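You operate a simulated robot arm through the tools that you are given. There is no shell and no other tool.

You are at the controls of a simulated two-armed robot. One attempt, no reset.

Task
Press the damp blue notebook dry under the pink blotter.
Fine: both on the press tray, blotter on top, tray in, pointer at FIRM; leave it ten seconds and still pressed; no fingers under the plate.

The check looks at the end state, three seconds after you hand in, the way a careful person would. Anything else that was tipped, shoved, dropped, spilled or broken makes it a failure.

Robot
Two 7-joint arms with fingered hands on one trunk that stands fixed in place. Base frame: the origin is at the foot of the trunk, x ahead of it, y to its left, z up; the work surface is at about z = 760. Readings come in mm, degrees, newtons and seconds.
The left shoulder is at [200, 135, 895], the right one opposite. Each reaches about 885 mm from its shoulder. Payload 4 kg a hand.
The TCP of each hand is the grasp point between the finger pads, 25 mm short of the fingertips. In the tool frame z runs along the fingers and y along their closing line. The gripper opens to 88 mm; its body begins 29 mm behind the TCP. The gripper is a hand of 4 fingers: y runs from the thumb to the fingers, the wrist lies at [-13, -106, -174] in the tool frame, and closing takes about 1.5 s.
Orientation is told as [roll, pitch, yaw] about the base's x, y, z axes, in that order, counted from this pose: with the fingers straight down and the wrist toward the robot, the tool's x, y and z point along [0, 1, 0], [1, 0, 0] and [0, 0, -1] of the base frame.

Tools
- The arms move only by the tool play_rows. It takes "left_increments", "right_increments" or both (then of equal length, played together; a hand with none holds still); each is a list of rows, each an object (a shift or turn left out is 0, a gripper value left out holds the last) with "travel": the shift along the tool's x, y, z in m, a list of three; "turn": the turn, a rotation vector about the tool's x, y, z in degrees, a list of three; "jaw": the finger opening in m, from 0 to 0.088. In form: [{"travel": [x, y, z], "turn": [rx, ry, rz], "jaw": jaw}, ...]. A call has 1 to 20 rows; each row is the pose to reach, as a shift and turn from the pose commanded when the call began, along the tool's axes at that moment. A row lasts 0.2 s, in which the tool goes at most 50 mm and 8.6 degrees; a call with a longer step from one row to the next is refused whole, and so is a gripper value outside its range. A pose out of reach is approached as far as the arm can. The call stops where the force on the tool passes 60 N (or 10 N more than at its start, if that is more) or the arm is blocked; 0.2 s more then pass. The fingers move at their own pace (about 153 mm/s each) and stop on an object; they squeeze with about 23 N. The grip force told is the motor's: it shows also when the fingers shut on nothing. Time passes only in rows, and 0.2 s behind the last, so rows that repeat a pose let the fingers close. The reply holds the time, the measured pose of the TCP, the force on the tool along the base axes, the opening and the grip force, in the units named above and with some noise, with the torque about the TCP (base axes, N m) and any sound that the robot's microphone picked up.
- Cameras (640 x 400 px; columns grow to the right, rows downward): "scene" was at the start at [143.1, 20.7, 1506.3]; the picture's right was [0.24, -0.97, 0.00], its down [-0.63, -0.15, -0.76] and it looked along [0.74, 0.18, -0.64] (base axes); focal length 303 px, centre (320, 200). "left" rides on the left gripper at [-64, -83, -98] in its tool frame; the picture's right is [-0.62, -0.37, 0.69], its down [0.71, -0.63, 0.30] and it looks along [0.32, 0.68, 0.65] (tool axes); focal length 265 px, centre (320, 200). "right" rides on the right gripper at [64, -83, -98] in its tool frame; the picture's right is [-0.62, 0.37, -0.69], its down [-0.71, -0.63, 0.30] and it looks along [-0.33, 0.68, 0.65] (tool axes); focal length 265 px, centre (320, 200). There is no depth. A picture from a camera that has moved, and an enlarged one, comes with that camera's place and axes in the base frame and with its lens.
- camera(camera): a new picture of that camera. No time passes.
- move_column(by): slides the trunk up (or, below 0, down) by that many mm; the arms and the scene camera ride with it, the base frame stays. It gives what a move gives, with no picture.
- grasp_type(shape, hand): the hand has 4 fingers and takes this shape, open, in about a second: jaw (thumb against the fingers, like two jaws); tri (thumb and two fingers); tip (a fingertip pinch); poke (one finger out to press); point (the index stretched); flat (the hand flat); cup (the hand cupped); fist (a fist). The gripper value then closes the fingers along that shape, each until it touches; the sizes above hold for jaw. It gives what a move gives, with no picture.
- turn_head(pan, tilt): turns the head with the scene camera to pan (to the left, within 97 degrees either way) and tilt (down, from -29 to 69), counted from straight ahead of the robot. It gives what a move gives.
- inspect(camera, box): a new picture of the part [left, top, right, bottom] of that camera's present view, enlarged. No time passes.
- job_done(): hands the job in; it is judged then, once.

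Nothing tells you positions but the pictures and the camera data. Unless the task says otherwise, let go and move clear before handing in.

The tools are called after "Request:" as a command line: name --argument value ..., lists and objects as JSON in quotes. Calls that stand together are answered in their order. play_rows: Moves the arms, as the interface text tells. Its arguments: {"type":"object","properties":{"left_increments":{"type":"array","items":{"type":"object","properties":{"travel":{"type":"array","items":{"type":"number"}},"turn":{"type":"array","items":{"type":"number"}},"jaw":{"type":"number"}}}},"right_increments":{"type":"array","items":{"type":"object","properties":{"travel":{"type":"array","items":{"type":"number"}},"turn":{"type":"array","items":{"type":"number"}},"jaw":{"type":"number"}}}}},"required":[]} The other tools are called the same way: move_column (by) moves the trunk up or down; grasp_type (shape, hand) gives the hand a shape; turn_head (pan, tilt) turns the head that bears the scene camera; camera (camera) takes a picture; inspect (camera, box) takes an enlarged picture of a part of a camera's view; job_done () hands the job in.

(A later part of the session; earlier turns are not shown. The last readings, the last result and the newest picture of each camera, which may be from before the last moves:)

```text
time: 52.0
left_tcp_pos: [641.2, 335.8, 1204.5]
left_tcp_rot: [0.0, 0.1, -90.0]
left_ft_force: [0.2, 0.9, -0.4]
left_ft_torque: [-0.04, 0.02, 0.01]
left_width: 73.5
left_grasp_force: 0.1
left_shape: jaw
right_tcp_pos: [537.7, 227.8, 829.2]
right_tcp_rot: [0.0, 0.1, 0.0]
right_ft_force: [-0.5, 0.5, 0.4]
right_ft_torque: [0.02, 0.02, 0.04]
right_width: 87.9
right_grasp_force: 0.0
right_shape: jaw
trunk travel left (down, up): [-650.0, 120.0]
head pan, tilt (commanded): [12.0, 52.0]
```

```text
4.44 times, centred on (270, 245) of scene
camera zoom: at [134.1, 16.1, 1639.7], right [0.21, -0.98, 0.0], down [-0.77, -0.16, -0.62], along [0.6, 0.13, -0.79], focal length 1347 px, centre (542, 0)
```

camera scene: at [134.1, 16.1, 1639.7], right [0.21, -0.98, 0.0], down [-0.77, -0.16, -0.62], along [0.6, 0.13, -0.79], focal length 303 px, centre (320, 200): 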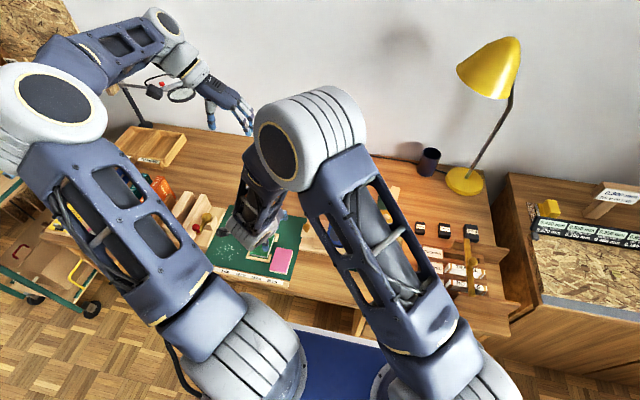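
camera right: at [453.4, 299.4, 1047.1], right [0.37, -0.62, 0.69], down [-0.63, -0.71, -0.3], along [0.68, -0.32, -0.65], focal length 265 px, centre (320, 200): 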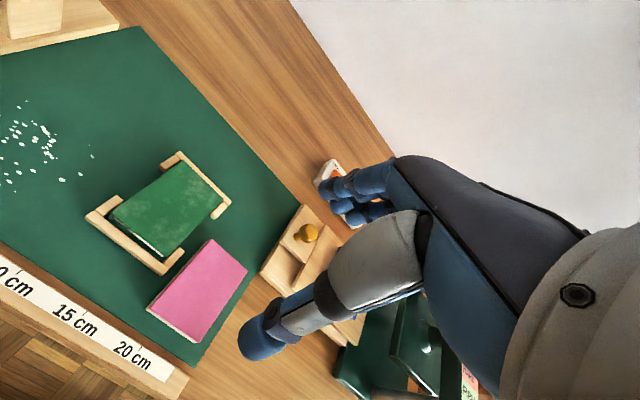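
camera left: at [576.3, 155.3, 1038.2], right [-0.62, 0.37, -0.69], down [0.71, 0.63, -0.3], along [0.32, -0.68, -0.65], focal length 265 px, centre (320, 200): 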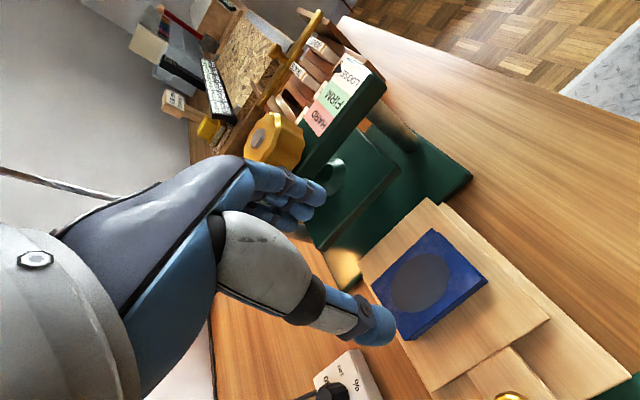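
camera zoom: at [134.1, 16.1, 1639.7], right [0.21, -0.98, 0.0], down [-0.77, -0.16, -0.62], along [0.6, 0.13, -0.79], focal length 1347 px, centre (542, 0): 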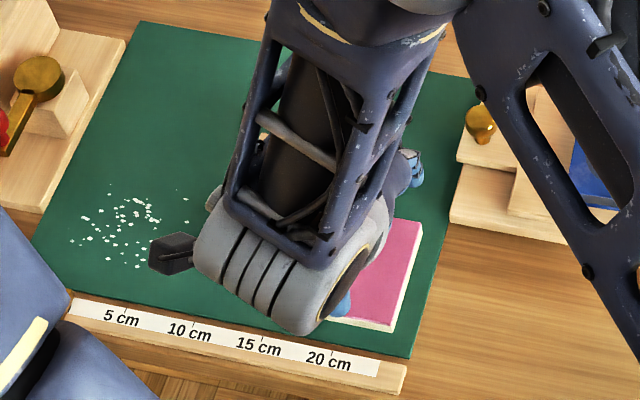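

Request:
inspect --camera "right" --box '[180, 250, 300, 370]'

Request:
inspect --camera "right" --box '[260, 160, 400, 280]'

Request:
inspect --camera "left" --box '[460, 140, 560, 220]'

```text
3.33 times, centred on (240, 310) of right
camera zoom: at [454.9, 292.7, 926.9], right [0.37, -0.62, 0.69], down [-0.63, -0.71, -0.3], along [0.68, -0.33, -0.65], focal length 885 px, centre (587, -167)
```

zoom: 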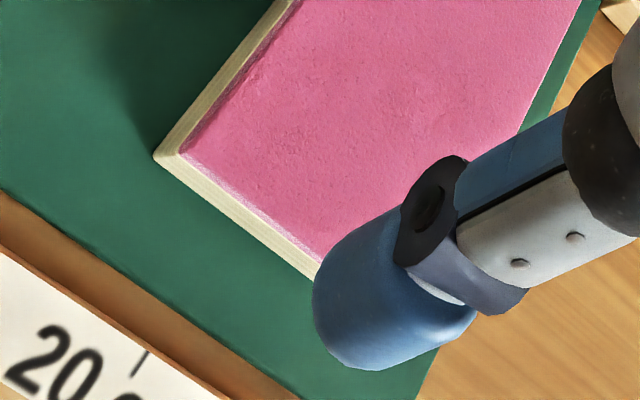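

```text
3.33 times, centred on (330, 220) of right
camera zoom: at [454.9, 292.7, 926.9], right [0.37, -0.62, 0.69], down [-0.63, -0.71, -0.3], along [0.68, -0.33, -0.65], focal length 885 px, centre (287, 133)
```

zoom: 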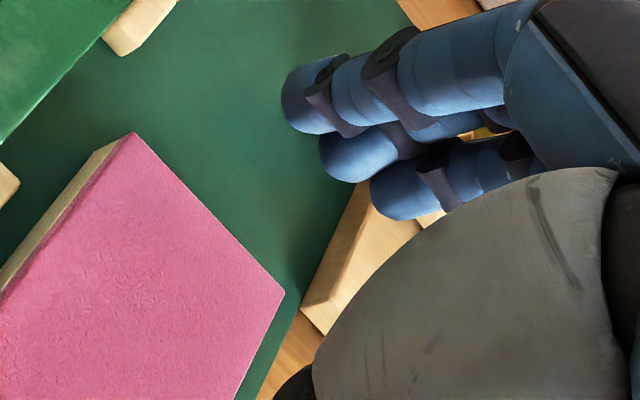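

```text
5.00 times, centred on (510, 180) of left
camera zoom: at [575.2, 418.6, 1302.9], right [-0.62, 0.37, -0.69], down [0.71, 0.63, -0.3], along [0.32, -0.68, -0.65], focal length 1327 px, centre (-630, 300)
```

zoom: 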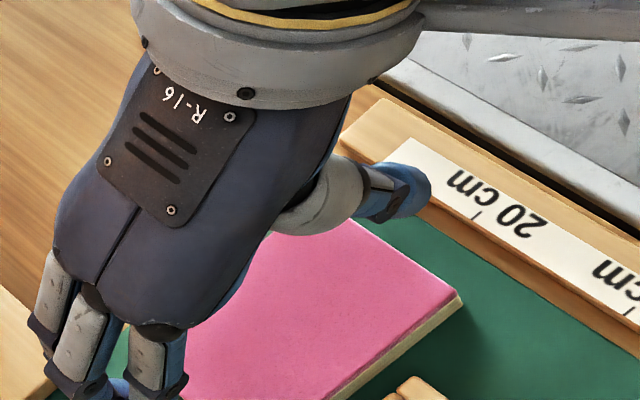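

The gap in front of the blotter (17 mm to the ruler) is too tight for the thumb, but the front-left side of the blotter (x 497–524) is free, since the bracket only starts at x≈524. I'll back the right hand out and use the left hand across the blotter's width near its front end instead; the trunk goes up a bit so the left arm isn't too folded.

Request:
play_rows --right_increments '[{"travel": [0, 0, -0.03]}, {"travel": [0, 0, -0.07]}, {"travel": [0, 0, -0.11]}, {"travel": [0, 0, -0.15]}, {"travel": [0, 0, -0.19]}, {"travel": [0, 0, -0.23]}, {"travel": [-0.02, 0.002, -0.27]}, {"travel": [-0.05, 0.005, -0.3]}, {"travel": [-0.09, 0.009, -0.33]}, {"travel": [-0.13, 0.013, -0.36]}, {"travel": [-0.17, 0.017, -0.39]}, {"travel": [-0.21, 0.021, -0.41]}, {"travel": [-0.25, 0.025, -0.43]}, {"travel": [-0.29, 0.029, -0.45]}, {"travel": [-0.33, 0.033, -0.47]}, {"travel": [-0.37, 0.036, -0.49]}, {"travel": [-0.41, 0.039, -0.51]}, {"travel": [-0.45, 0.042, -0.53]}, {"travel": [-0.485, 0.043, -0.53]}, {"travel": [-0.485, 0.043, -0.53]}]'

Request:
move_column --by 110

Request:
camera --camera "scene"

Request:
inspect --camera "scene" --box '[235, 215, 315, 295]'

```text
refused: row 9 steps farther than a row can; nothing moved
```

```text
time: 53.4
left_tcp_pos: [639.7, 334.5, 1314.4]
left_tcp_rot: [0.0, 0.0, -90.0]
left_ft_force: [0.5, 0.2, -0.1]
left_ft_torque: [0.0, 0.0, 0.01]
left_width: 74.0
left_grasp_force: 0.0
left_shape: jaw
right_tcp_pos: [539.5, 229.6, 938.7]
right_tcp_rot: [-0.2, 0.0, 0.0]
right_ft_force: [-0.2, -0.4, 0.4]
right_ft_torque: [0.04, 0.02, 0.04]
right_width: 88.1
right_grasp_force: 0.0
right_shape: jaw
trunk travel left (down, up): [-760.0, 10.0]
head pan, tilt (commanded): [12.0, 52.0]
```

```text
taken
camera scene: at [134.2, 16.2, 1749.6], right [0.21, -0.98, 0.0], down [-0.77, -0.16, -0.62], along [0.6, 0.13, -0.79], focal length 303 px, centre (320, 200)
```

scene: 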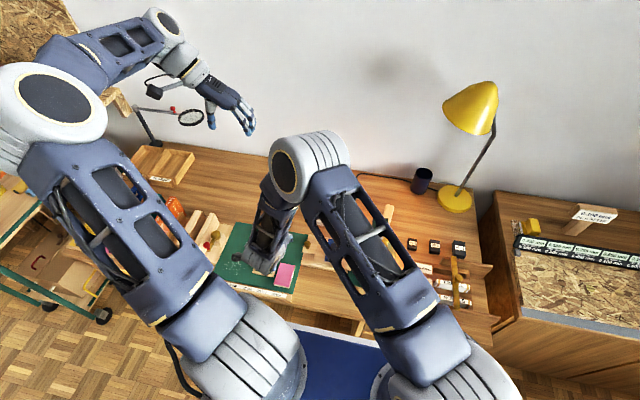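

```text
5.00 times, centred on (275, 255) of scene
camera zoom: at [134.2, 16.2, 1749.6], right [0.21, -0.98, 0.0], down [-0.77, -0.16, -0.62], along [0.6, 0.13, -0.79], focal length 1516 px, centre (545, -75)
```

zoom: 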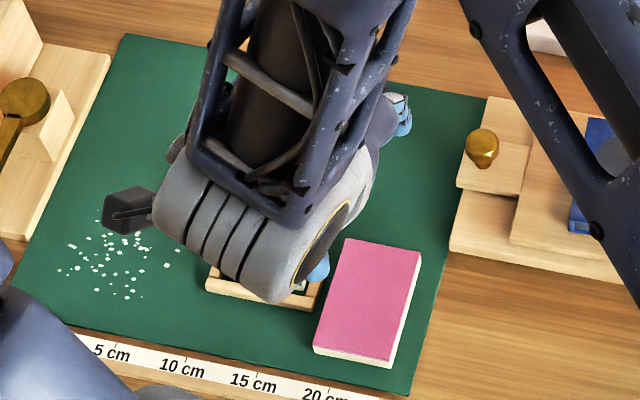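

The arm move was refused for a step size, but the trunk rose safely with the hand coming straight up. Now retracting the right hand with smaller steps.

Request:
play_rows --right_increments '[{"travel": [0, 0, -0.04]}, {"travel": [0, 0, -0.085]}, {"travel": [0, 0, -0.13]}, {"travel": [-0.01, 0, -0.17]}, {"travel": [-0.04, 0.002, -0.205]}, {"travel": [-0.075, 0.005, -0.235]}, {"travel": [-0.115, 0.008, -0.26]}, {"travel": [-0.155, 0.012, -0.285]}, {"travel": [-0.195, 0.016, -0.31]}, {"travel": [-0.235, 0.02, -0.335]}, {"travel": [-0.275, 0.024, -0.36]}, {"travel": [-0.315, 0.028, -0.385]}, {"travel": [-0.355, 0.032, -0.41]}, {"travel": [-0.395, 0.036, -0.43]}, {"travel": [-0.435, 0.04, -0.45]}, {"travel": [-0.475, 0.042, -0.47]}, {"travel": [-0.475, 0.042, -0.47]}]'

Request:
camera --camera "scene"

Request:
inspect --camera "scene" --box '[235, 215, 315, 295]'

```text
time: 57.0
left_tcp_pos: [640.5, 334.0, 1315.1]
left_tcp_rot: [0.1, 0.0, -90.1]
left_ft_force: [-0.6, -0.8, -0.3]
left_ft_torque: [0.02, -0.01, -0.01]
left_width: 73.7
left_grasp_force: 0.1
left_shape: jaw
right_tcp_pos: [579.8, -242.7, 1407.2]
right_tcp_rot: [0.0, 0.0, 0.0]
right_ft_force: [0.4, -0.2, -0.5]
right_ft_torque: [-0.02, 0.0, -0.04]
right_width: 87.8
right_grasp_force: 0.1
right_shape: jaw
trunk travel left (down, up): [-760.0, 10.0]
head pan, tilt (commanded): [12.0, 52.0]
```

```text
taken
camera scene: at [134.1, 16.1, 1749.7], right [0.21, -0.98, 0.0], down [-0.77, -0.16, -0.62], along [0.6, 0.13, -0.79], focal length 303 px, centre (320, 200)
```

scene: 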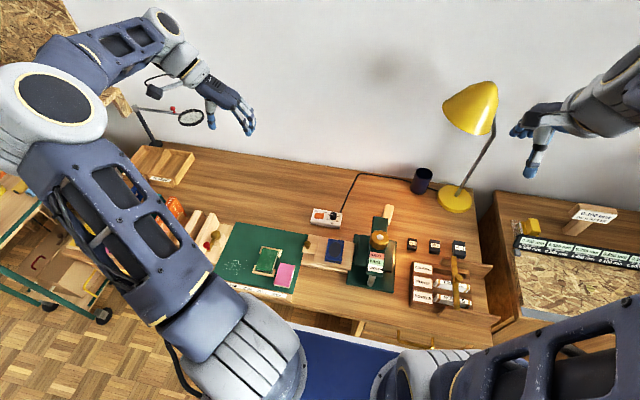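

```text
5.00 times, centred on (275, 255) of scene
camera zoom: at [134.1, 16.1, 1749.7], right [0.21, -0.98, 0.0], down [-0.77, -0.16, -0.62], along [0.6, 0.13, -0.79], focal length 1516 px, centre (545, -75)
```

zoom: 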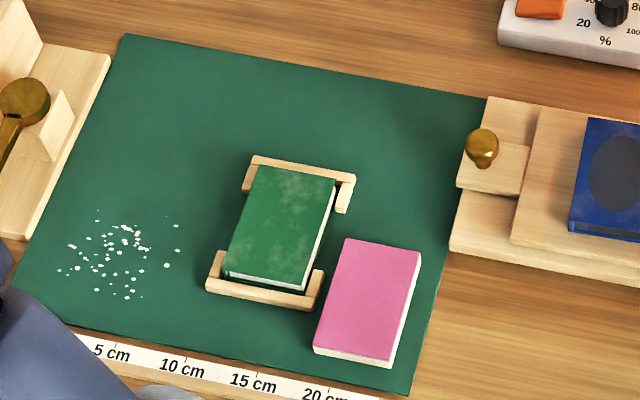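

Measurements agree: blotter centre (536.6, 225.2), bracket front face x≈524, right end y≈261. I'll bring the left hand in over a path that stays far enough from its shoulder, ending at TCP (506, 225, 850) with opening 70 mm.

Request:
play_rows --left_increments '[{"travel": [-0.005, 0.00925, 0.0456], "jaw": 0.07}, {"travel": [-0.01, 0.0185, 0.0912]}, {"travel": [-0.015, 0.02775, 0.1369]}, {"travel": [-0.02, 0.037, 0.1825]}, {"travel": [-0.025, 0.04625, 0.2281]}, {"travel": [-0.03, 0.0555, 0.2737]}, {"travel": [-0.035, 0.06475, 0.3194]}, {"travel": [-0.04, 0.074, 0.365]}, {"travel": [-0.06, 0.0915, 0.4]}, {"travel": [-0.08, 0.109, 0.435]}, {"travel": [-0.107, 0.109, 0.45]}, {"travel": [-0.134, 0.109, 0.465]}, {"travel": [-0.134, 0.109, 0.465]}]'

Request:
camera --camera "left"

Request:
camera --camera "scene"

Request:
inspect --camera "scene" --box '[225, 205, 325, 300]'

```text
time: 59.8
left_tcp_pos: [510.2, 226.4, 848.7]
left_tcp_rot: [0.0, -0.1, -90.0]
left_ft_force: [0.4, 0.0, -0.2]
left_ft_torque: [0.01, 0.02, 0.01]
left_width: 70.2
left_grasp_force: 0.0
left_shape: jaw
right_tcp_pos: [581.7, -242.7, 1406.6]
right_tcp_rot: [0.0, -0.1, 0.0]
right_ft_force: [0.0, 0.5, -0.7]
right_ft_torque: [0.0, 0.0, -0.01]
right_width: 87.9
right_grasp_force: 0.2
right_shape: jaw
trunk travel left (down, up): [-760.0, 10.0]
head pan, tilt (commanded): [12.0, 52.0]
```

```text
taken
camera left: at [444.6, 309.2, 947.0], right [-0.62, 0.37, -0.69], down [0.71, 0.63, -0.3], along [0.32, -0.68, -0.65], focal length 265 px, centre (320, 200)
```

left: 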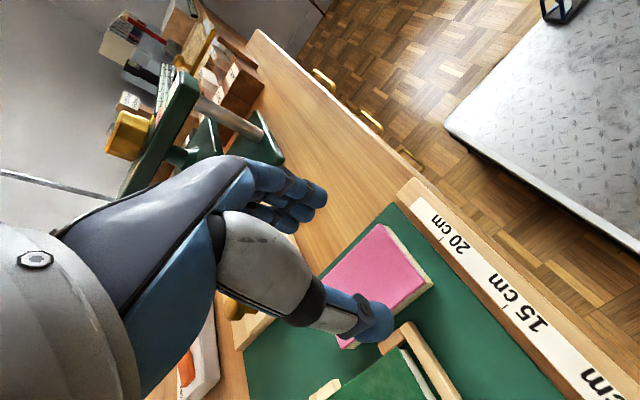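

```text
taken
camera scene: at [134.1, 16.1, 1749.7], right [0.21, -0.98, 0.0], down [-0.77, -0.16, -0.62], along [0.6, 0.13, -0.79], focal length 303 px, centre (320, 200)
```

scene: 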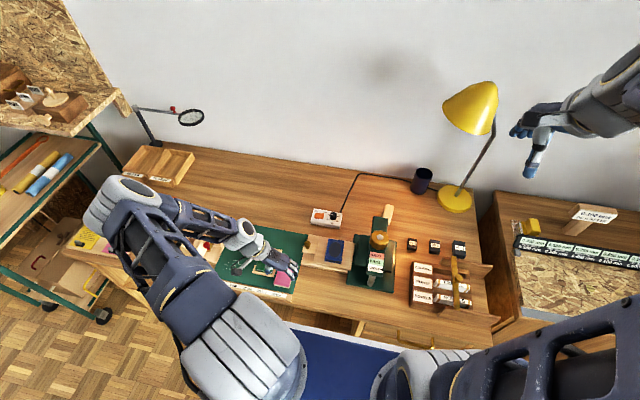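

```text
4.21 times, centred on (275, 252) of scene
camera zoom: at [134.1, 16.1, 1749.7], right [0.21, -0.98, 0.0], down [-0.77, -0.16, -0.62], along [0.6, 0.13, -0.79], focal length 1276 px, centre (510, -21)
```

zoom: 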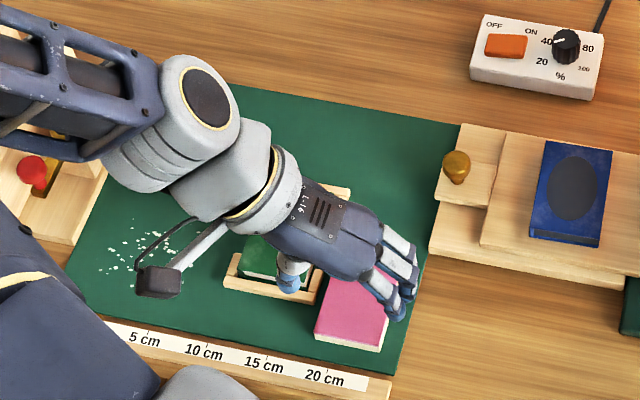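

Request:
inspect --camera "left" --box '[240, 160, 480, 370]'

Request:
inspect --camera "scene" --box '[265, 245, 325, 295]'

```text
1.90 times, centred on (360, 265) of left
camera zoom: at [444.6, 309.2, 947.0], right [-0.62, 0.37, -0.69], down [0.71, 0.63, -0.3], along [0.32, -0.68, -0.65], focal length 506 px, centre (244, 76)
```

zoom: 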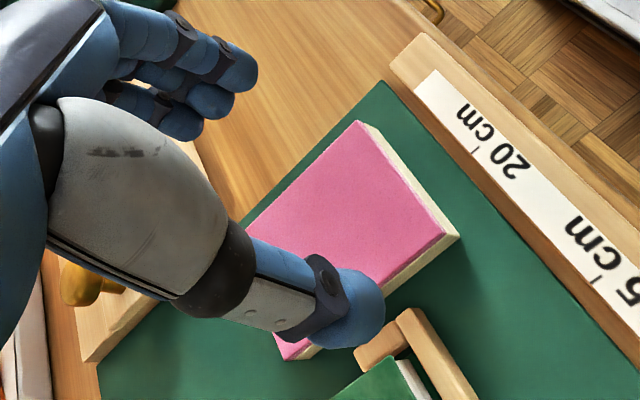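

```text
8.00 times, centred on (295, 270) of scene
camera zoom: at [134.1, 16.1, 1749.7], right [0.21, -0.98, 0.0], down [-0.77, -0.16, -0.62], along [0.6, 0.13, -0.79], focal length 2425 px, centre (520, -360)
```

zoom: 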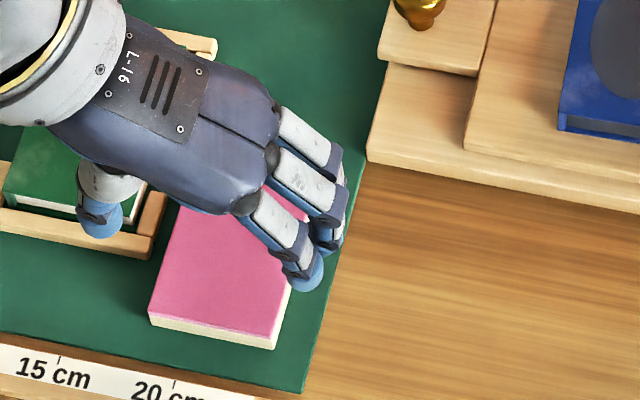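

Thumb will land at x≈497–517 (7 mm clear of the bracket at x≈524) and y≈261+, fingers beyond the right edge. Descending to the mat.

Request:
play_rows --left_increments '[{"travel": [-0.0015, 0.0005, 0.02], "jaw": 0.07}, {"travel": [-0.0015, 0.0005, 0.038]}, {"travel": [-0.0015, 0.0005, 0.05]}, {"travel": [-0.0015, 0.0005, 0.058]}, {"travel": [-0.0015, 0.0005, 0.058]}]'

Request:
inspect --camera "left" --box '[240, 160, 480, 370]'

Request:
inspect --camera "scene" --box '[265, 245, 325, 295]'

```text
time: 61.0
left_tcp_pos: [504.5, 224.4, 790.0]
left_tcp_rot: [0.1, 0.0, -90.0]
left_ft_force: [0.6, -0.3, -0.3]
left_ft_torque: [0.0, 0.0, 0.03]
left_width: 70.1
left_grasp_force: 0.0
left_shape: jaw
right_tcp_pos: [580.9, -243.7, 1406.7]
right_tcp_rot: [0.0, 0.0, 0.1]
right_ft_force: [-0.3, -0.5, 0.2]
right_ft_torque: [0.0, -0.02, 0.03]
right_width: 87.9
right_grasp_force: 0.0
right_shape: jaw
trunk travel left (down, up): [-760.0, 10.0]
head pan, tilt (commanded): [12.0, 52.0]
```

```text
1.90 times, centred on (360, 265) of left
camera zoom: at [439.6, 308.2, 890.1], right [-0.62, 0.37, -0.69], down [0.71, 0.63, -0.3], along [0.32, -0.68, -0.65], focal length 506 px, centre (244, 76)
```

zoom: 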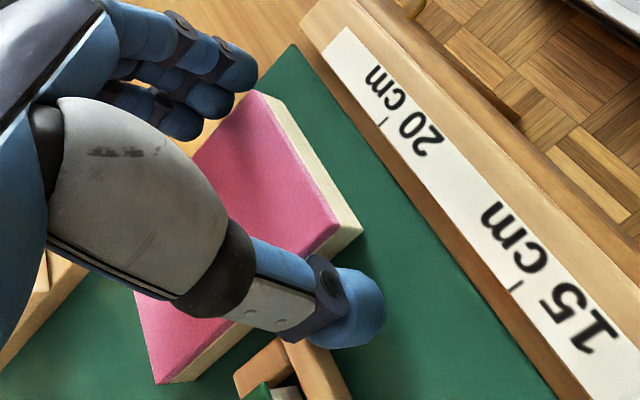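

```text
8.00 times, centred on (295, 270) of scene
camera zoom: at [134.1, 16.1, 1749.7], right [0.21, -0.98, 0.0], down [-0.77, -0.16, -0.62], along [0.6, 0.13, -0.79], focal length 2425 px, centre (520, -360)
```

zoom: 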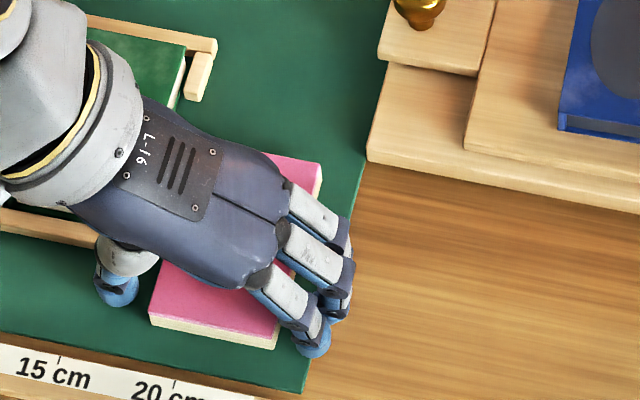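

The hand is at x≈503.6; I'll shift 4 mm in +x for a better hold and close.

Request:
play_rows --left_increments '[{"travel": [0.004, 0, 0.0005], "jaw": 0.07}, {"travel": [0.004, 0, 0.0005], "jaw": 0.062}, {"travel": [0.004, 0, 0.0005], "jaw": 0.052}, {"travel": [0.004, 0, 0.0005], "jaw": 0.042}, {"travel": [0.004, 0, 0.0005], "jaw": 0.042}, {"travel": [0.004, 0, 0.0005], "jaw": 0.042}, {"travel": [0.004, 0, 0.0005], "jaw": 0.042}]'

Request:
inspect --camera "left" --box '[240, 160, 480, 370]'

Request:
inspect --camera "scene" --box '[265, 245, 325, 295]'

```text
time: 62.6
left_tcp_pos: [508.9, 224.2, 790.7]
left_tcp_rot: [0.0, 0.0, -90.0]
left_ft_force: [0.3, -0.4, 1.5]
left_ft_torque: [-0.03, -0.04, 0.01]
left_width: 48.0
left_grasp_force: 23.6
left_shape: jaw
right_tcp_pos: [581.5, -243.0, 1407.0]
right_tcp_rot: [0.1, 0.0, 0.0]
right_ft_force: [-0.2, 0.2, -0.2]
right_ft_torque: [0.0, -0.02, -0.01]
right_width: 87.7
right_grasp_force: 0.0
right_shape: jaw
trunk travel left (down, up): [-760.0, 10.0]
head pan, tilt (commanded): [12.0, 52.0]
```

```text
1.90 times, centred on (360, 265) of left
camera zoom: at [443.8, 308.7, 889.3], right [-0.62, 0.37, -0.69], down [0.71, 0.63, -0.3], along [0.32, -0.68, -0.65], focal length 506 px, centre (244, 76)
```

zoom: 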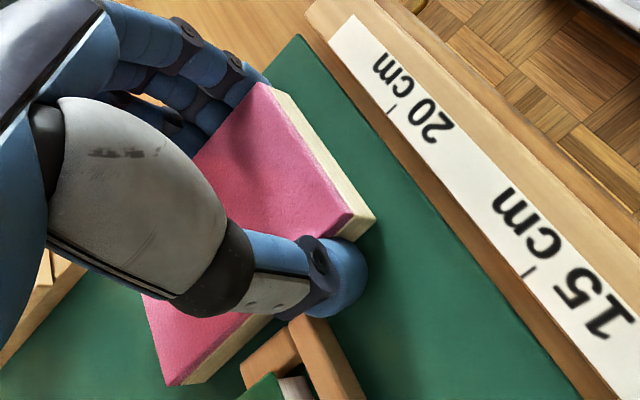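

```text
8.00 times, centred on (295, 270) of scene
camera zoom: at [134.1, 16.1, 1749.7], right [0.21, -0.98, 0.0], down [-0.77, -0.16, -0.62], along [0.6, 0.13, -0.79], focal length 2425 px, centre (520, -360)
```

zoom: 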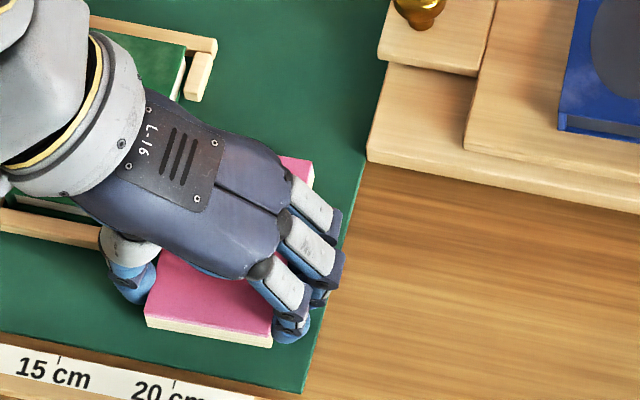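

Gripped (48 mm, 23 N). Lifting slowly.

Request:
play_rows --left_increments '[{"travel": [0, 0, -0.004], "jaw": 0.042}, {"travel": [0, 0, -0.01]}, {"travel": [0, 0, -0.018]}, {"travel": [0, 0, -0.028]}, {"travel": [0, 0, -0.04]}, {"travel": [0, 0, -0.04]}]'

Request:
inspect --camera "left" --box '[240, 160, 480, 370]'

Request:
inspect --camera "scene" --box '[255, 235, 325, 295]'

```text
time: 64.0
left_tcp_pos: [508.3, 225.6, 829.4]
left_tcp_rot: [0.0, 0.0, -90.0]
left_ft_force: [-0.3, 0.1, 0.1]
left_ft_torque: [0.02, 0.01, 0.0]
left_width: 47.9
left_grasp_force: 23.0
left_shape: jaw
right_tcp_pos: [580.2, -242.8, 1407.4]
right_tcp_rot: [0.0, -0.1, 0.0]
right_ft_force: [0.6, -0.8, 0.1]
right_ft_torque: [-0.03, -0.01, -0.03]
right_width: 87.8
right_grasp_force: 0.0
right_shape: jaw
trunk travel left (down, up): [-760.0, 10.0]
head pan, tilt (commanded): [12.0, 52.0]
```

```text
1.90 times, centred on (360, 265) of left
camera zoom: at [443.6, 309.7, 928.8], right [-0.62, 0.37, -0.69], down [0.71, 0.63, -0.3], along [0.33, -0.68, -0.65], focal length 506 px, centre (244, 76)
```

zoom: 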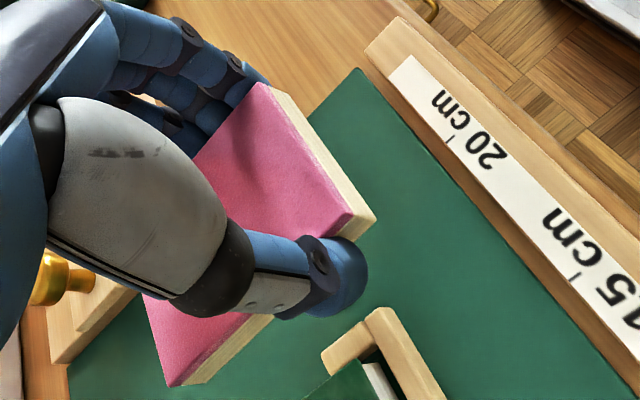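

```text
6.67 times, centred on (290, 265) of scene
camera zoom: at [134.1, 16.1, 1749.7], right [0.21, -0.98, 0.0], down [-0.77, -0.16, -0.62], along [0.6, 0.13, -0.79], focal length 2021 px, centre (520, -233)
```

zoom: 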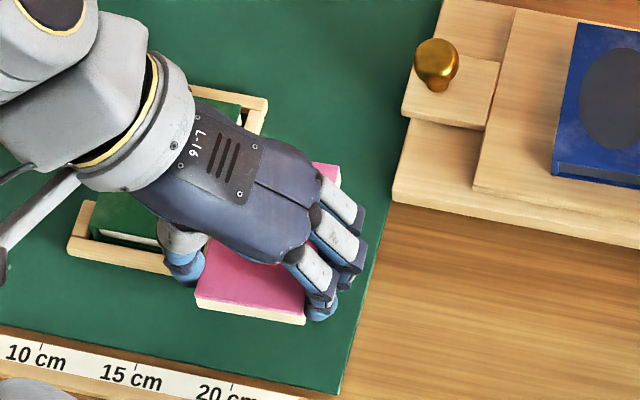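

The blotter is held level, turned about 2–3° in the grip, which I'll correct on the way. Carrying it to the tray: target TCP ≈ (622, 72.4) so the blotter's centre lies over the notebook's.

Request:
play_rows --left_increments '[{"travel": [0.012, 0.002, -0.014]}, {"travel": [0.03, 0.006, -0.03], "turn": [0, 0, 0.3]}, {"travel": [0.05, 0.012, -0.048], "turn": [0, 0, 0.7]}, {"travel": [0.066, 0.032, -0.06], "turn": [0, 0, 1.1]}, {"travel": [0.08, 0.062, -0.064], "turn": [0, 0, 1.5]}, {"travel": [0.092, 0.098, -0.066], "turn": [0, 0, 1.9]}, {"travel": [0.102, 0.13, -0.066], "turn": [0, 0, 2.3]}, {"travel": [0.11, 0.15, -0.066], "turn": [0, 0, 2.5]}, {"travel": [0.1146, 0.1543, -0.066], "turn": [0, 0, 2.5]}, {"travel": [0.1146, 0.1543, -0.066], "turn": [0, 0, 2.5]}]'

Request:
inspect --camera "left" --box '[200, 120, 520, 370]'

Request:
inspect --camera "scene" --box '[290, 200, 390, 275]'

Request:
inspect --camera "scene" --box '[220, 210, 320, 300]'

```text
time: 66.2
left_tcp_pos: [624.0, 69.8, 896.6]
left_tcp_rot: [0.0, 0.0, -92.6]
left_ft_force: [-0.2, 0.6, -0.6]
left_ft_torque: [-0.01, 0.01, 0.0]
left_width: 47.9
left_grasp_force: 23.3
left_shape: jaw
right_tcp_pos: [581.5, -242.8, 1407.3]
right_tcp_rot: [-0.1, 0.0, 0.0]
right_ft_force: [-0.3, 0.3, 0.2]
right_ft_torque: [0.02, -0.05, 0.02]
right_width: 88.0
right_grasp_force: 0.0
right_shape: jaw
trunk travel left (down, up): [-760.0, 10.0]
head pan, tilt (commanded): [12.0, 52.0]
```

```text
1.60 times, centred on (360, 245) of left
camera zoom: at [562.6, 156.6, 996.3], right [-0.6, 0.39, -0.69], down [0.74, 0.6, -0.3], along [0.29, -0.7, -0.65], focal length 425 px, centre (256, 128)
```

zoom: 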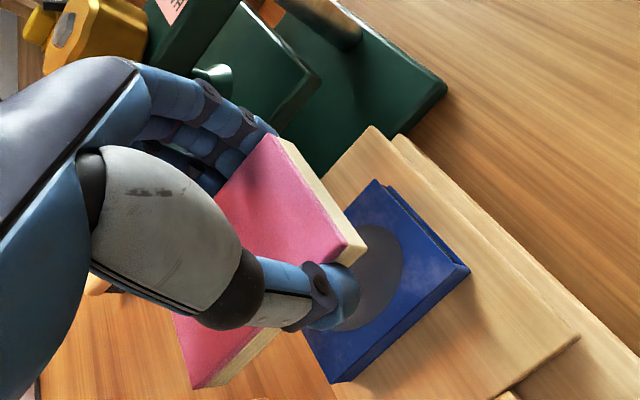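

```text
5.33 times, centred on (340, 238) of scene
camera zoom: at [134.1, 16.0, 1749.7], right [0.21, -0.98, 0.0], down [-0.77, -0.16, -0.62], along [0.6, 0.13, -0.79], focal length 1617 px, centre (213, 0)
```

zoom: 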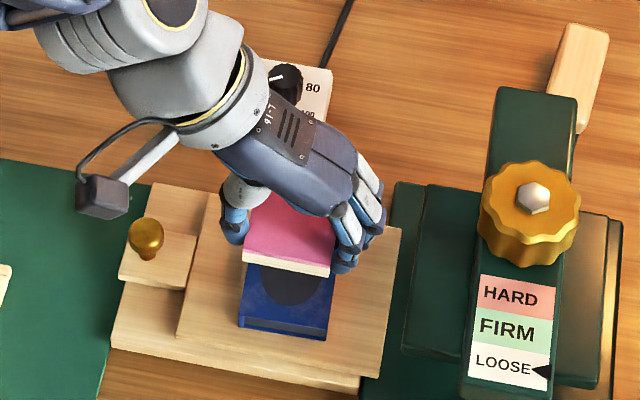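

```text
4.44 times, centred on (270, 255) of scene
camera zoom: at [134.1, 16.0, 1749.7], right [0.21, -0.98, 0.0], down [-0.77, -0.16, -0.62], along [0.6, 0.13, -0.79], focal length 1347 px, centre (542, -44)
```

zoom: 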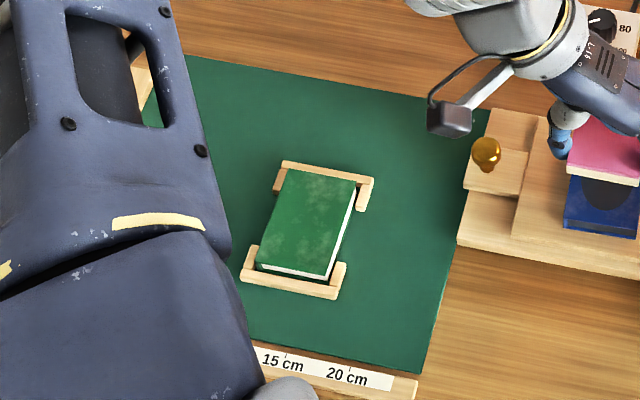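

Request:
inspect --camera "scene" --box '[320, 230, 360, 270]'

```text
10.00 times, centred on (340, 250) of scene
camera zoom: at [134.1, 16.0, 1749.7], right [0.21, -0.98, 0.0], down [-0.77, -0.16, -0.62], along [0.6, 0.13, -0.79], focal length 3031 px, centre (120, -300)
```

zoom: 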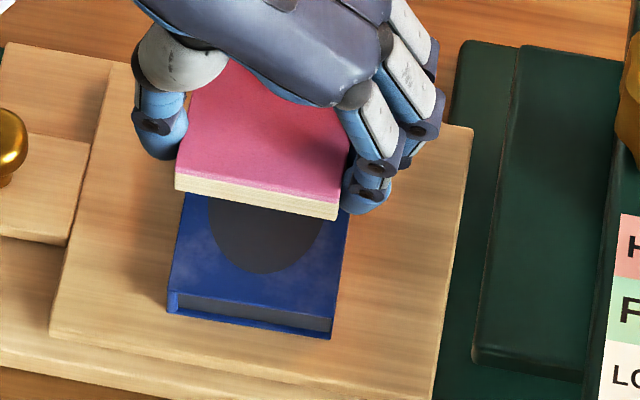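

The blotter (y 45–99, front x 610.6) is directly over the notebook (y 43–100, front x 610). Lowering, with the last few mm in small steps.

Request:
play_rows --left_increments '[{"travel": [0, 0, 0.018]}, {"travel": [0, 0, 0.036]}, {"travel": [0, 0, 0.05]}, {"travel": [0, 0, 0.058]}, {"travel": [0, 0, 0.062]}, {"travel": [0, 0, 0.062]}]'

Request:
inspect --camera "scene" --box '[315, 225, 365, 270]'

Request:
play_rows --left_increments '[{"travel": [0, 0, 0.002]}, {"travel": [0, 0, 0.004]}, {"travel": [0, 0, 0.004]}]'

```text
time: 67.6
left_tcp_pos: [622.3, 72.1, 836.7]
left_tcp_rot: [0.0, 0.1, -92.5]
left_ft_force: [-1.2, -0.5, -0.5]
left_ft_torque: [0.02, 0.02, 0.01]
left_width: 47.8
left_grasp_force: 22.5
left_shape: jaw
right_tcp_pos: [581.3, -242.7, 1407.8]
right_tcp_rot: [0.0, 0.0, 0.0]
right_ft_force: [0.3, 0.2, 0.2]
right_ft_torque: [0.02, -0.02, -0.02]
right_width: 88.1
right_grasp_force: 0.0
right_shape: jaw
trunk travel left (down, up): [-760.0, 10.0]
head pan, tilt (commanded): [12.0, 52.0]
```

```text
8.89 times, centred on (340, 248) of scene
camera zoom: at [134.1, 16.1, 1749.7], right [0.21, -0.98, 0.0], down [-0.77, -0.16, -0.62], along [0.6, 0.13, -0.79], focal length 2695 px, centre (142, -222)
```

zoom: 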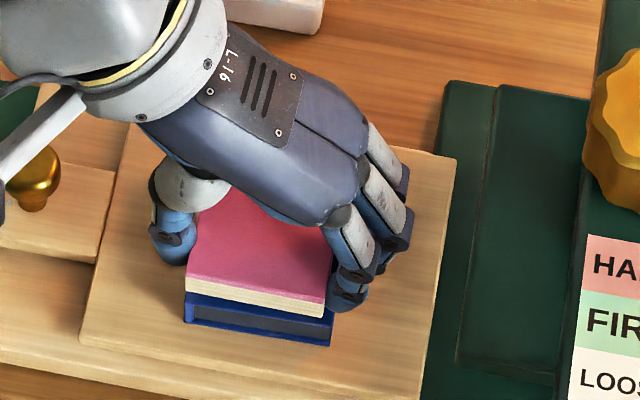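

```text
time: 68.4
left_tcp_pos: [622.3, 72.4, 831.4]
left_tcp_rot: [0.0, 0.0, -92.5]
left_ft_force: [0.6, 0.4, -0.9]
left_ft_torque: [0.02, -0.01, 0.03]
left_width: 47.7
left_grasp_force: 22.7
left_shape: jaw
right_tcp_pos: [580.9, -243.7, 1406.8]
right_tcp_rot: [0.1, 0.1, 0.0]
right_ft_force: [-0.1, -0.3, 0.6]
right_ft_torque: [0.03, -0.01, 0.0]
right_width: 87.7
right_grasp_force: 0.0
right_shape: jaw
trunk travel left (down, up): [-760.0, 10.0]
head pan, tilt (commanded): [12.0, 52.0]
```

Request:
play_rows --left_increments '[{"travel": [0, 0, 0.0015]}, {"travel": [0, 0, 0.002]}]'

Request:
inspect --camera "scene" --box '[315, 225, 365, 270]'

```text
time: 69.0
left_tcp_pos: [625.1, 71.5, 828.2]
left_tcp_rot: [0.1, 0.0, -92.4]
left_ft_force: [-1.6, 0.5, 4.7]
left_ft_torque: [0.04, 0.02, -0.07]
left_width: 47.9
left_grasp_force: 23.3
left_shape: jaw
right_tcp_pos: [579.3, -243.6, 1407.1]
right_tcp_rot: [-0.1, 0.0, 0.0]
right_ft_force: [0.2, -0.3, -0.8]
right_ft_torque: [0.0, -0.01, -0.01]
right_width: 87.9
right_grasp_force: 0.1
right_shape: jaw
trunk travel left (down, up): [-760.0, 10.0]
head pan, tilt (commanded): [12.0, 52.0]
```

```text
8.89 times, centred on (340, 248) of scene
camera zoom: at [134.0, 16.1, 1749.8], right [0.21, -0.98, 0.0], down [-0.77, -0.16, -0.62], along [0.6, 0.13, -0.79], focal length 2695 px, centre (142, -222)
```

zoom: 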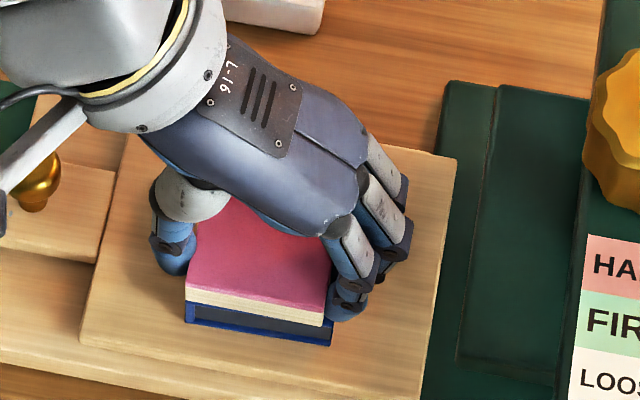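

Contact felt (≈5 N). Opening and rising straight up.

Request:
play_rows --left_increments '[{"travel": [0, 0, -0.0005], "jaw": 0.052}, {"travel": [0, 0, -0.0005], "jaw": 0.06}, {"travel": [0, 0, -0.0005], "jaw": 0.07}, {"travel": [0, 0, -0.0005], "jaw": 0.074}, {"travel": [0, 0, -0.0005], "jaw": 0.074}, {"travel": [0, 0, -0.006], "jaw": 0.074}, {"travel": [0, 0, -0.02]}, {"travel": [0, 0, -0.05]}, {"travel": [0, 0, -0.09]}, {"travel": [0, 0, -0.13]}, {"travel": [0, 0, -0.13]}]'

Request:
inspect --camera "scene" --box '[300, 205, 400, 280]'

Request:
camera --camera "left"

```text
time: 71.4
left_tcp_pos: [620.0, 71.6, 956.9]
left_tcp_rot: [0.0, -0.1, -92.5]
left_ft_force: [-0.9, 0.6, 0.6]
left_ft_torque: [0.02, 0.0, 0.0]
left_width: 73.7
left_grasp_force: 0.1
left_shape: jaw
right_tcp_pos: [580.5, -242.0, 1406.5]
right_tcp_rot: [0.1, 0.0, 0.0]
right_ft_force: [0.4, -0.3, 0.9]
right_ft_torque: [0.02, 0.01, -0.01]
right_width: 87.8
right_grasp_force: 0.0
right_shape: jaw
trunk travel left (down, up): [-760.0, 10.0]
head pan, tilt (commanded): [12.0, 52.0]
```

```text
5.33 times, centred on (350, 242) of scene
camera zoom: at [134.1, 16.1, 1749.7], right [0.21, -0.98, 0.0], down [-0.77, -0.16, -0.62], along [0.6, 0.13, -0.79], focal length 1617 px, centre (160, -27)
```

zoom: 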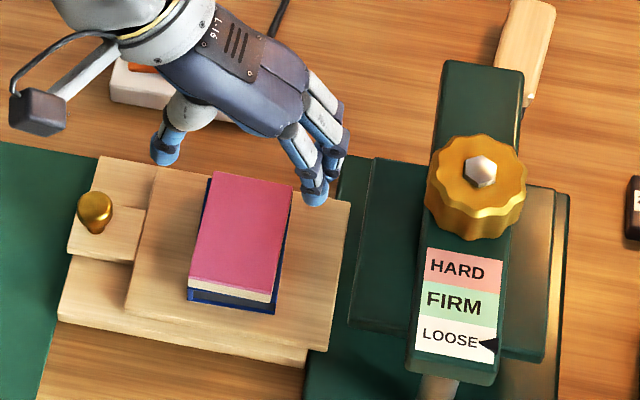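

```text
taken
camera left: at [559.6, 158.1, 1056.6], right [-0.6, 0.39, -0.69], down [0.74, 0.6, -0.3], along [0.29, -0.7, -0.65], focal length 265 px, centre (320, 200)
```

left: 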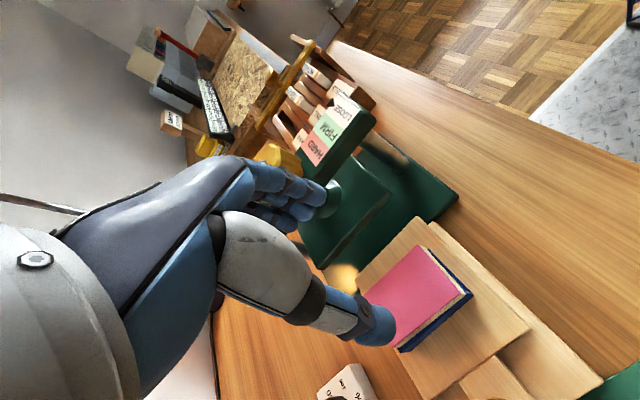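

The blotter lies neatly on the notebook. Before pushing the tray in I need to know the plate's clearance over the 30 mm pile, so I'll look at the plate edge from the left and from above.

Request:
inspect --camera "left" --box '[290, 80, 530, 300]'

Request:
inspect --camera "scene" --box '[345, 215, 415, 285]'

Request:
inspect --camera "right" --box '[0, 80, 320, 330]'

```text
1.82 times, centred on (410, 190) of left
camera zoom: at [559.6, 158.1, 1056.6], right [-0.6, 0.39, -0.69], down [0.74, 0.6, -0.3], along [0.29, -0.7, -0.65], focal length 483 px, centre (156, 218)
```

zoom: 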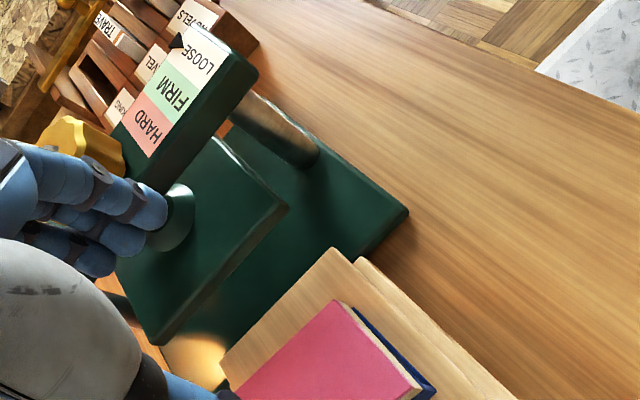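

```text
5.71 times, centred on (380, 250) of scene
camera zoom: at [134.1, 16.1, 1749.7], right [0.21, -0.98, 0.0], down [-0.77, -0.16, -0.62], along [0.6, 0.13, -0.79], focal length 1732 px, centre (-23, -86)
```

zoom: 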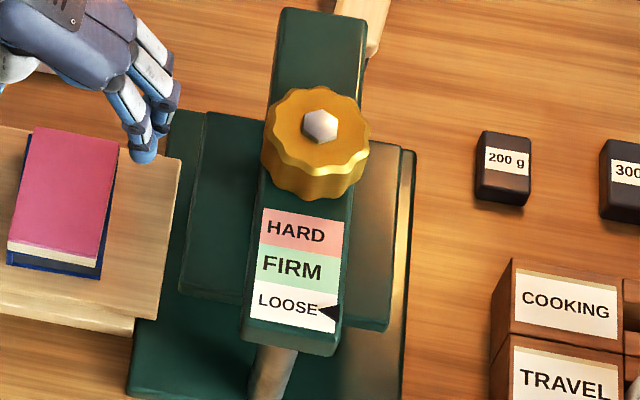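

```text
1.60 times, centred on (160, 205) of right
camera zoom: at [497.3, -179.3, 1505.3], right [0.37, -0.62, 0.69], down [-0.63, -0.71, -0.3], along [0.68, -0.33, -0.65], focal length 425 px, centre (576, 192)
```

zoom: 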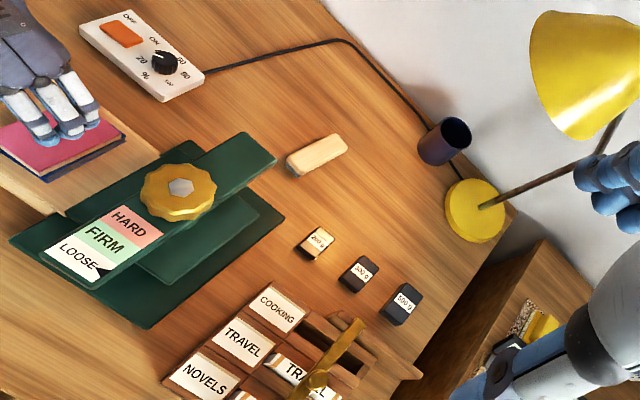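

From above the plate clearance looks like only several mm, so I want a flatter view. I'll tilt the left hand so its camera looks almost level at the press from the left.

Request:
play_rows --left_increments '[{"travel": [-0.005, -0.03, -0.01], "turn": [-7, 0, -0.5]}, {"travel": [-0.015, -0.065, -0.01], "turn": [-14, 0, -1]}, {"travel": [-0.028, -0.1, 0.0], "turn": [-21, 0, -1.5]}, {"travel": [-0.042, -0.125, 0.035], "turn": [-28, 0, -2]}, {"travel": [-0.052, -0.134, 0.075], "turn": [-35, 0, -2.5]}, {"travel": [-0.056, -0.134, 0.111], "turn": [-35, 0, -2.5]}, {"travel": [-0.056, -0.134, 0.111], "turn": [-35, 0, -2.5]}]'

Request:
camera --camera "left"

Request:
camera --camera "scene"

```text
time: 73.0
left_tcp_pos: [572.5, 205.6, 846.9]
left_tcp_rot: [-0.8, -34.9, -89.6]
left_ft_force: [0.4, 0.2, 0.1]
left_ft_torque: [0.02, 0.0, -0.03]
left_width: 73.6
left_grasp_force: 0.0
left_shape: jaw
right_tcp_pos: [579.9, -242.5, 1407.7]
right_tcp_rot: [-0.1, -0.1, 0.1]
right_ft_force: [-0.1, 0.2, -0.7]
right_ft_torque: [-0.02, 0.01, 0.01]
right_width: 87.6
right_grasp_force: 0.1
right_shape: jaw
trunk travel left (down, up): [-760.0, 10.0]
head pan, tilt (commanded): [12.0, 52.0]
```

```text
taken
camera left: at [508.4, 330.7, 881.9], right [-0.63, -0.1, -0.77], down [0.71, 0.34, -0.62], along [0.32, -0.94, -0.15], focal length 265 px, centre (320, 200)
```

left: 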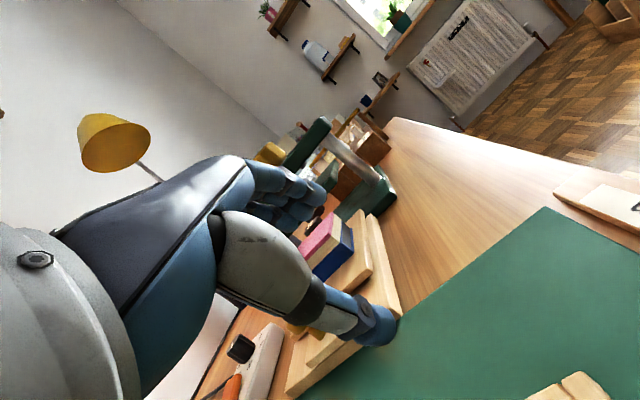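

```text
taken
camera scene: at [134.1, 16.2, 1749.7], right [0.21, -0.98, 0.0], down [-0.77, -0.16, -0.62], along [0.6, 0.13, -0.79], focal length 303 px, centre (320, 200)
```

scene: 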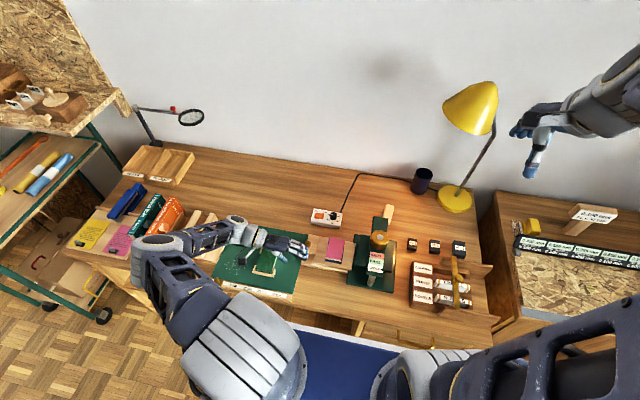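

Request:
inspect --camera "left" --box '[270, 100, 420, 290]'

Request:
inspect --camera "left" --box '[300, 160, 390, 280]'

```text
2.11 times, centred on (345, 195) of left
camera zoom: at [508.4, 330.7, 881.9], right [-0.63, -0.1, -0.77], down [0.71, 0.34, -0.62], along [0.32, -0.94, -0.15], focal length 559 px, centre (267, 210)
```

zoom: 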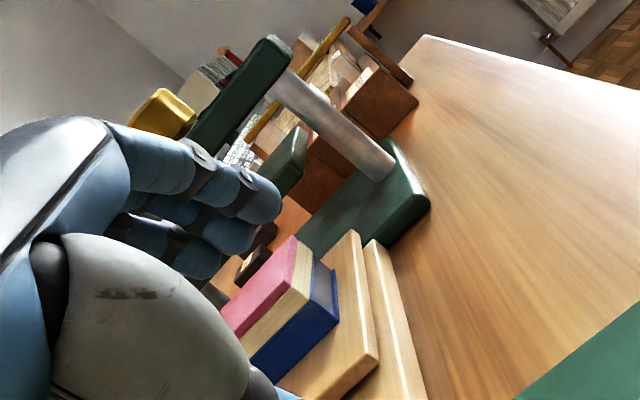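

```text
3.33 times, centred on (345, 220) of left
camera zoom: at [508.4, 330.7, 881.9], right [-0.63, -0.1, -0.77], down [0.71, 0.34, -0.62], along [0.32, -0.94, -0.15], focal length 885 px, centre (237, 133)
```

zoom: 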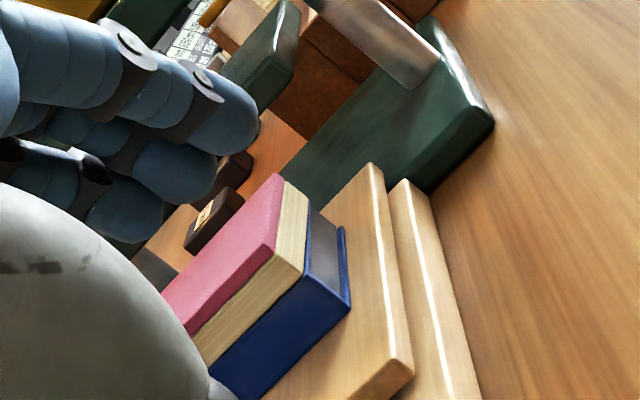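

Request:
inspect --camera "left" --box '[310, 130, 400, 200]'

Request:
inspect --camera "left" --box '[310, 195, 390, 255]'

```text
5.71 times, centred on (355, 165) of left
camera zoom: at [508.4, 330.7, 881.9], right [-0.63, -0.1, -0.77], down [0.71, 0.34, -0.62], along [0.32, -0.94, -0.15], focal length 1517 px, centre (120, 400)
```

zoom: 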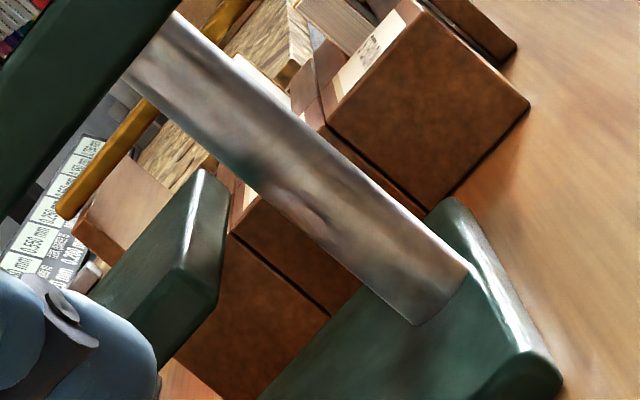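

```text
6.67 times, centred on (350, 225) of left
camera zoom: at [508.4, 330.7, 881.9], right [-0.63, -0.1, -0.77], down [0.71, 0.34, -0.62], along [0.32, -0.94, -0.15], focal length 1769 px, centre (120, 33)
```

zoom: 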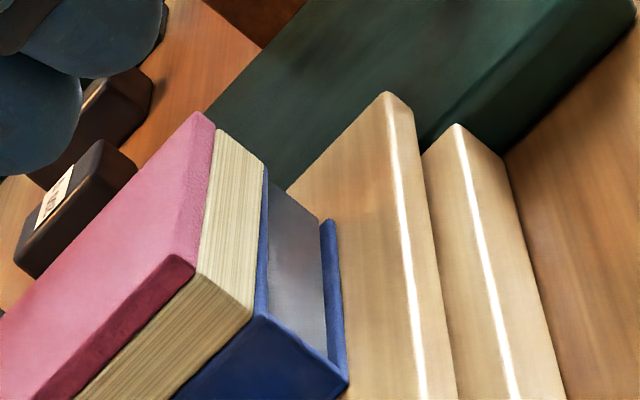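

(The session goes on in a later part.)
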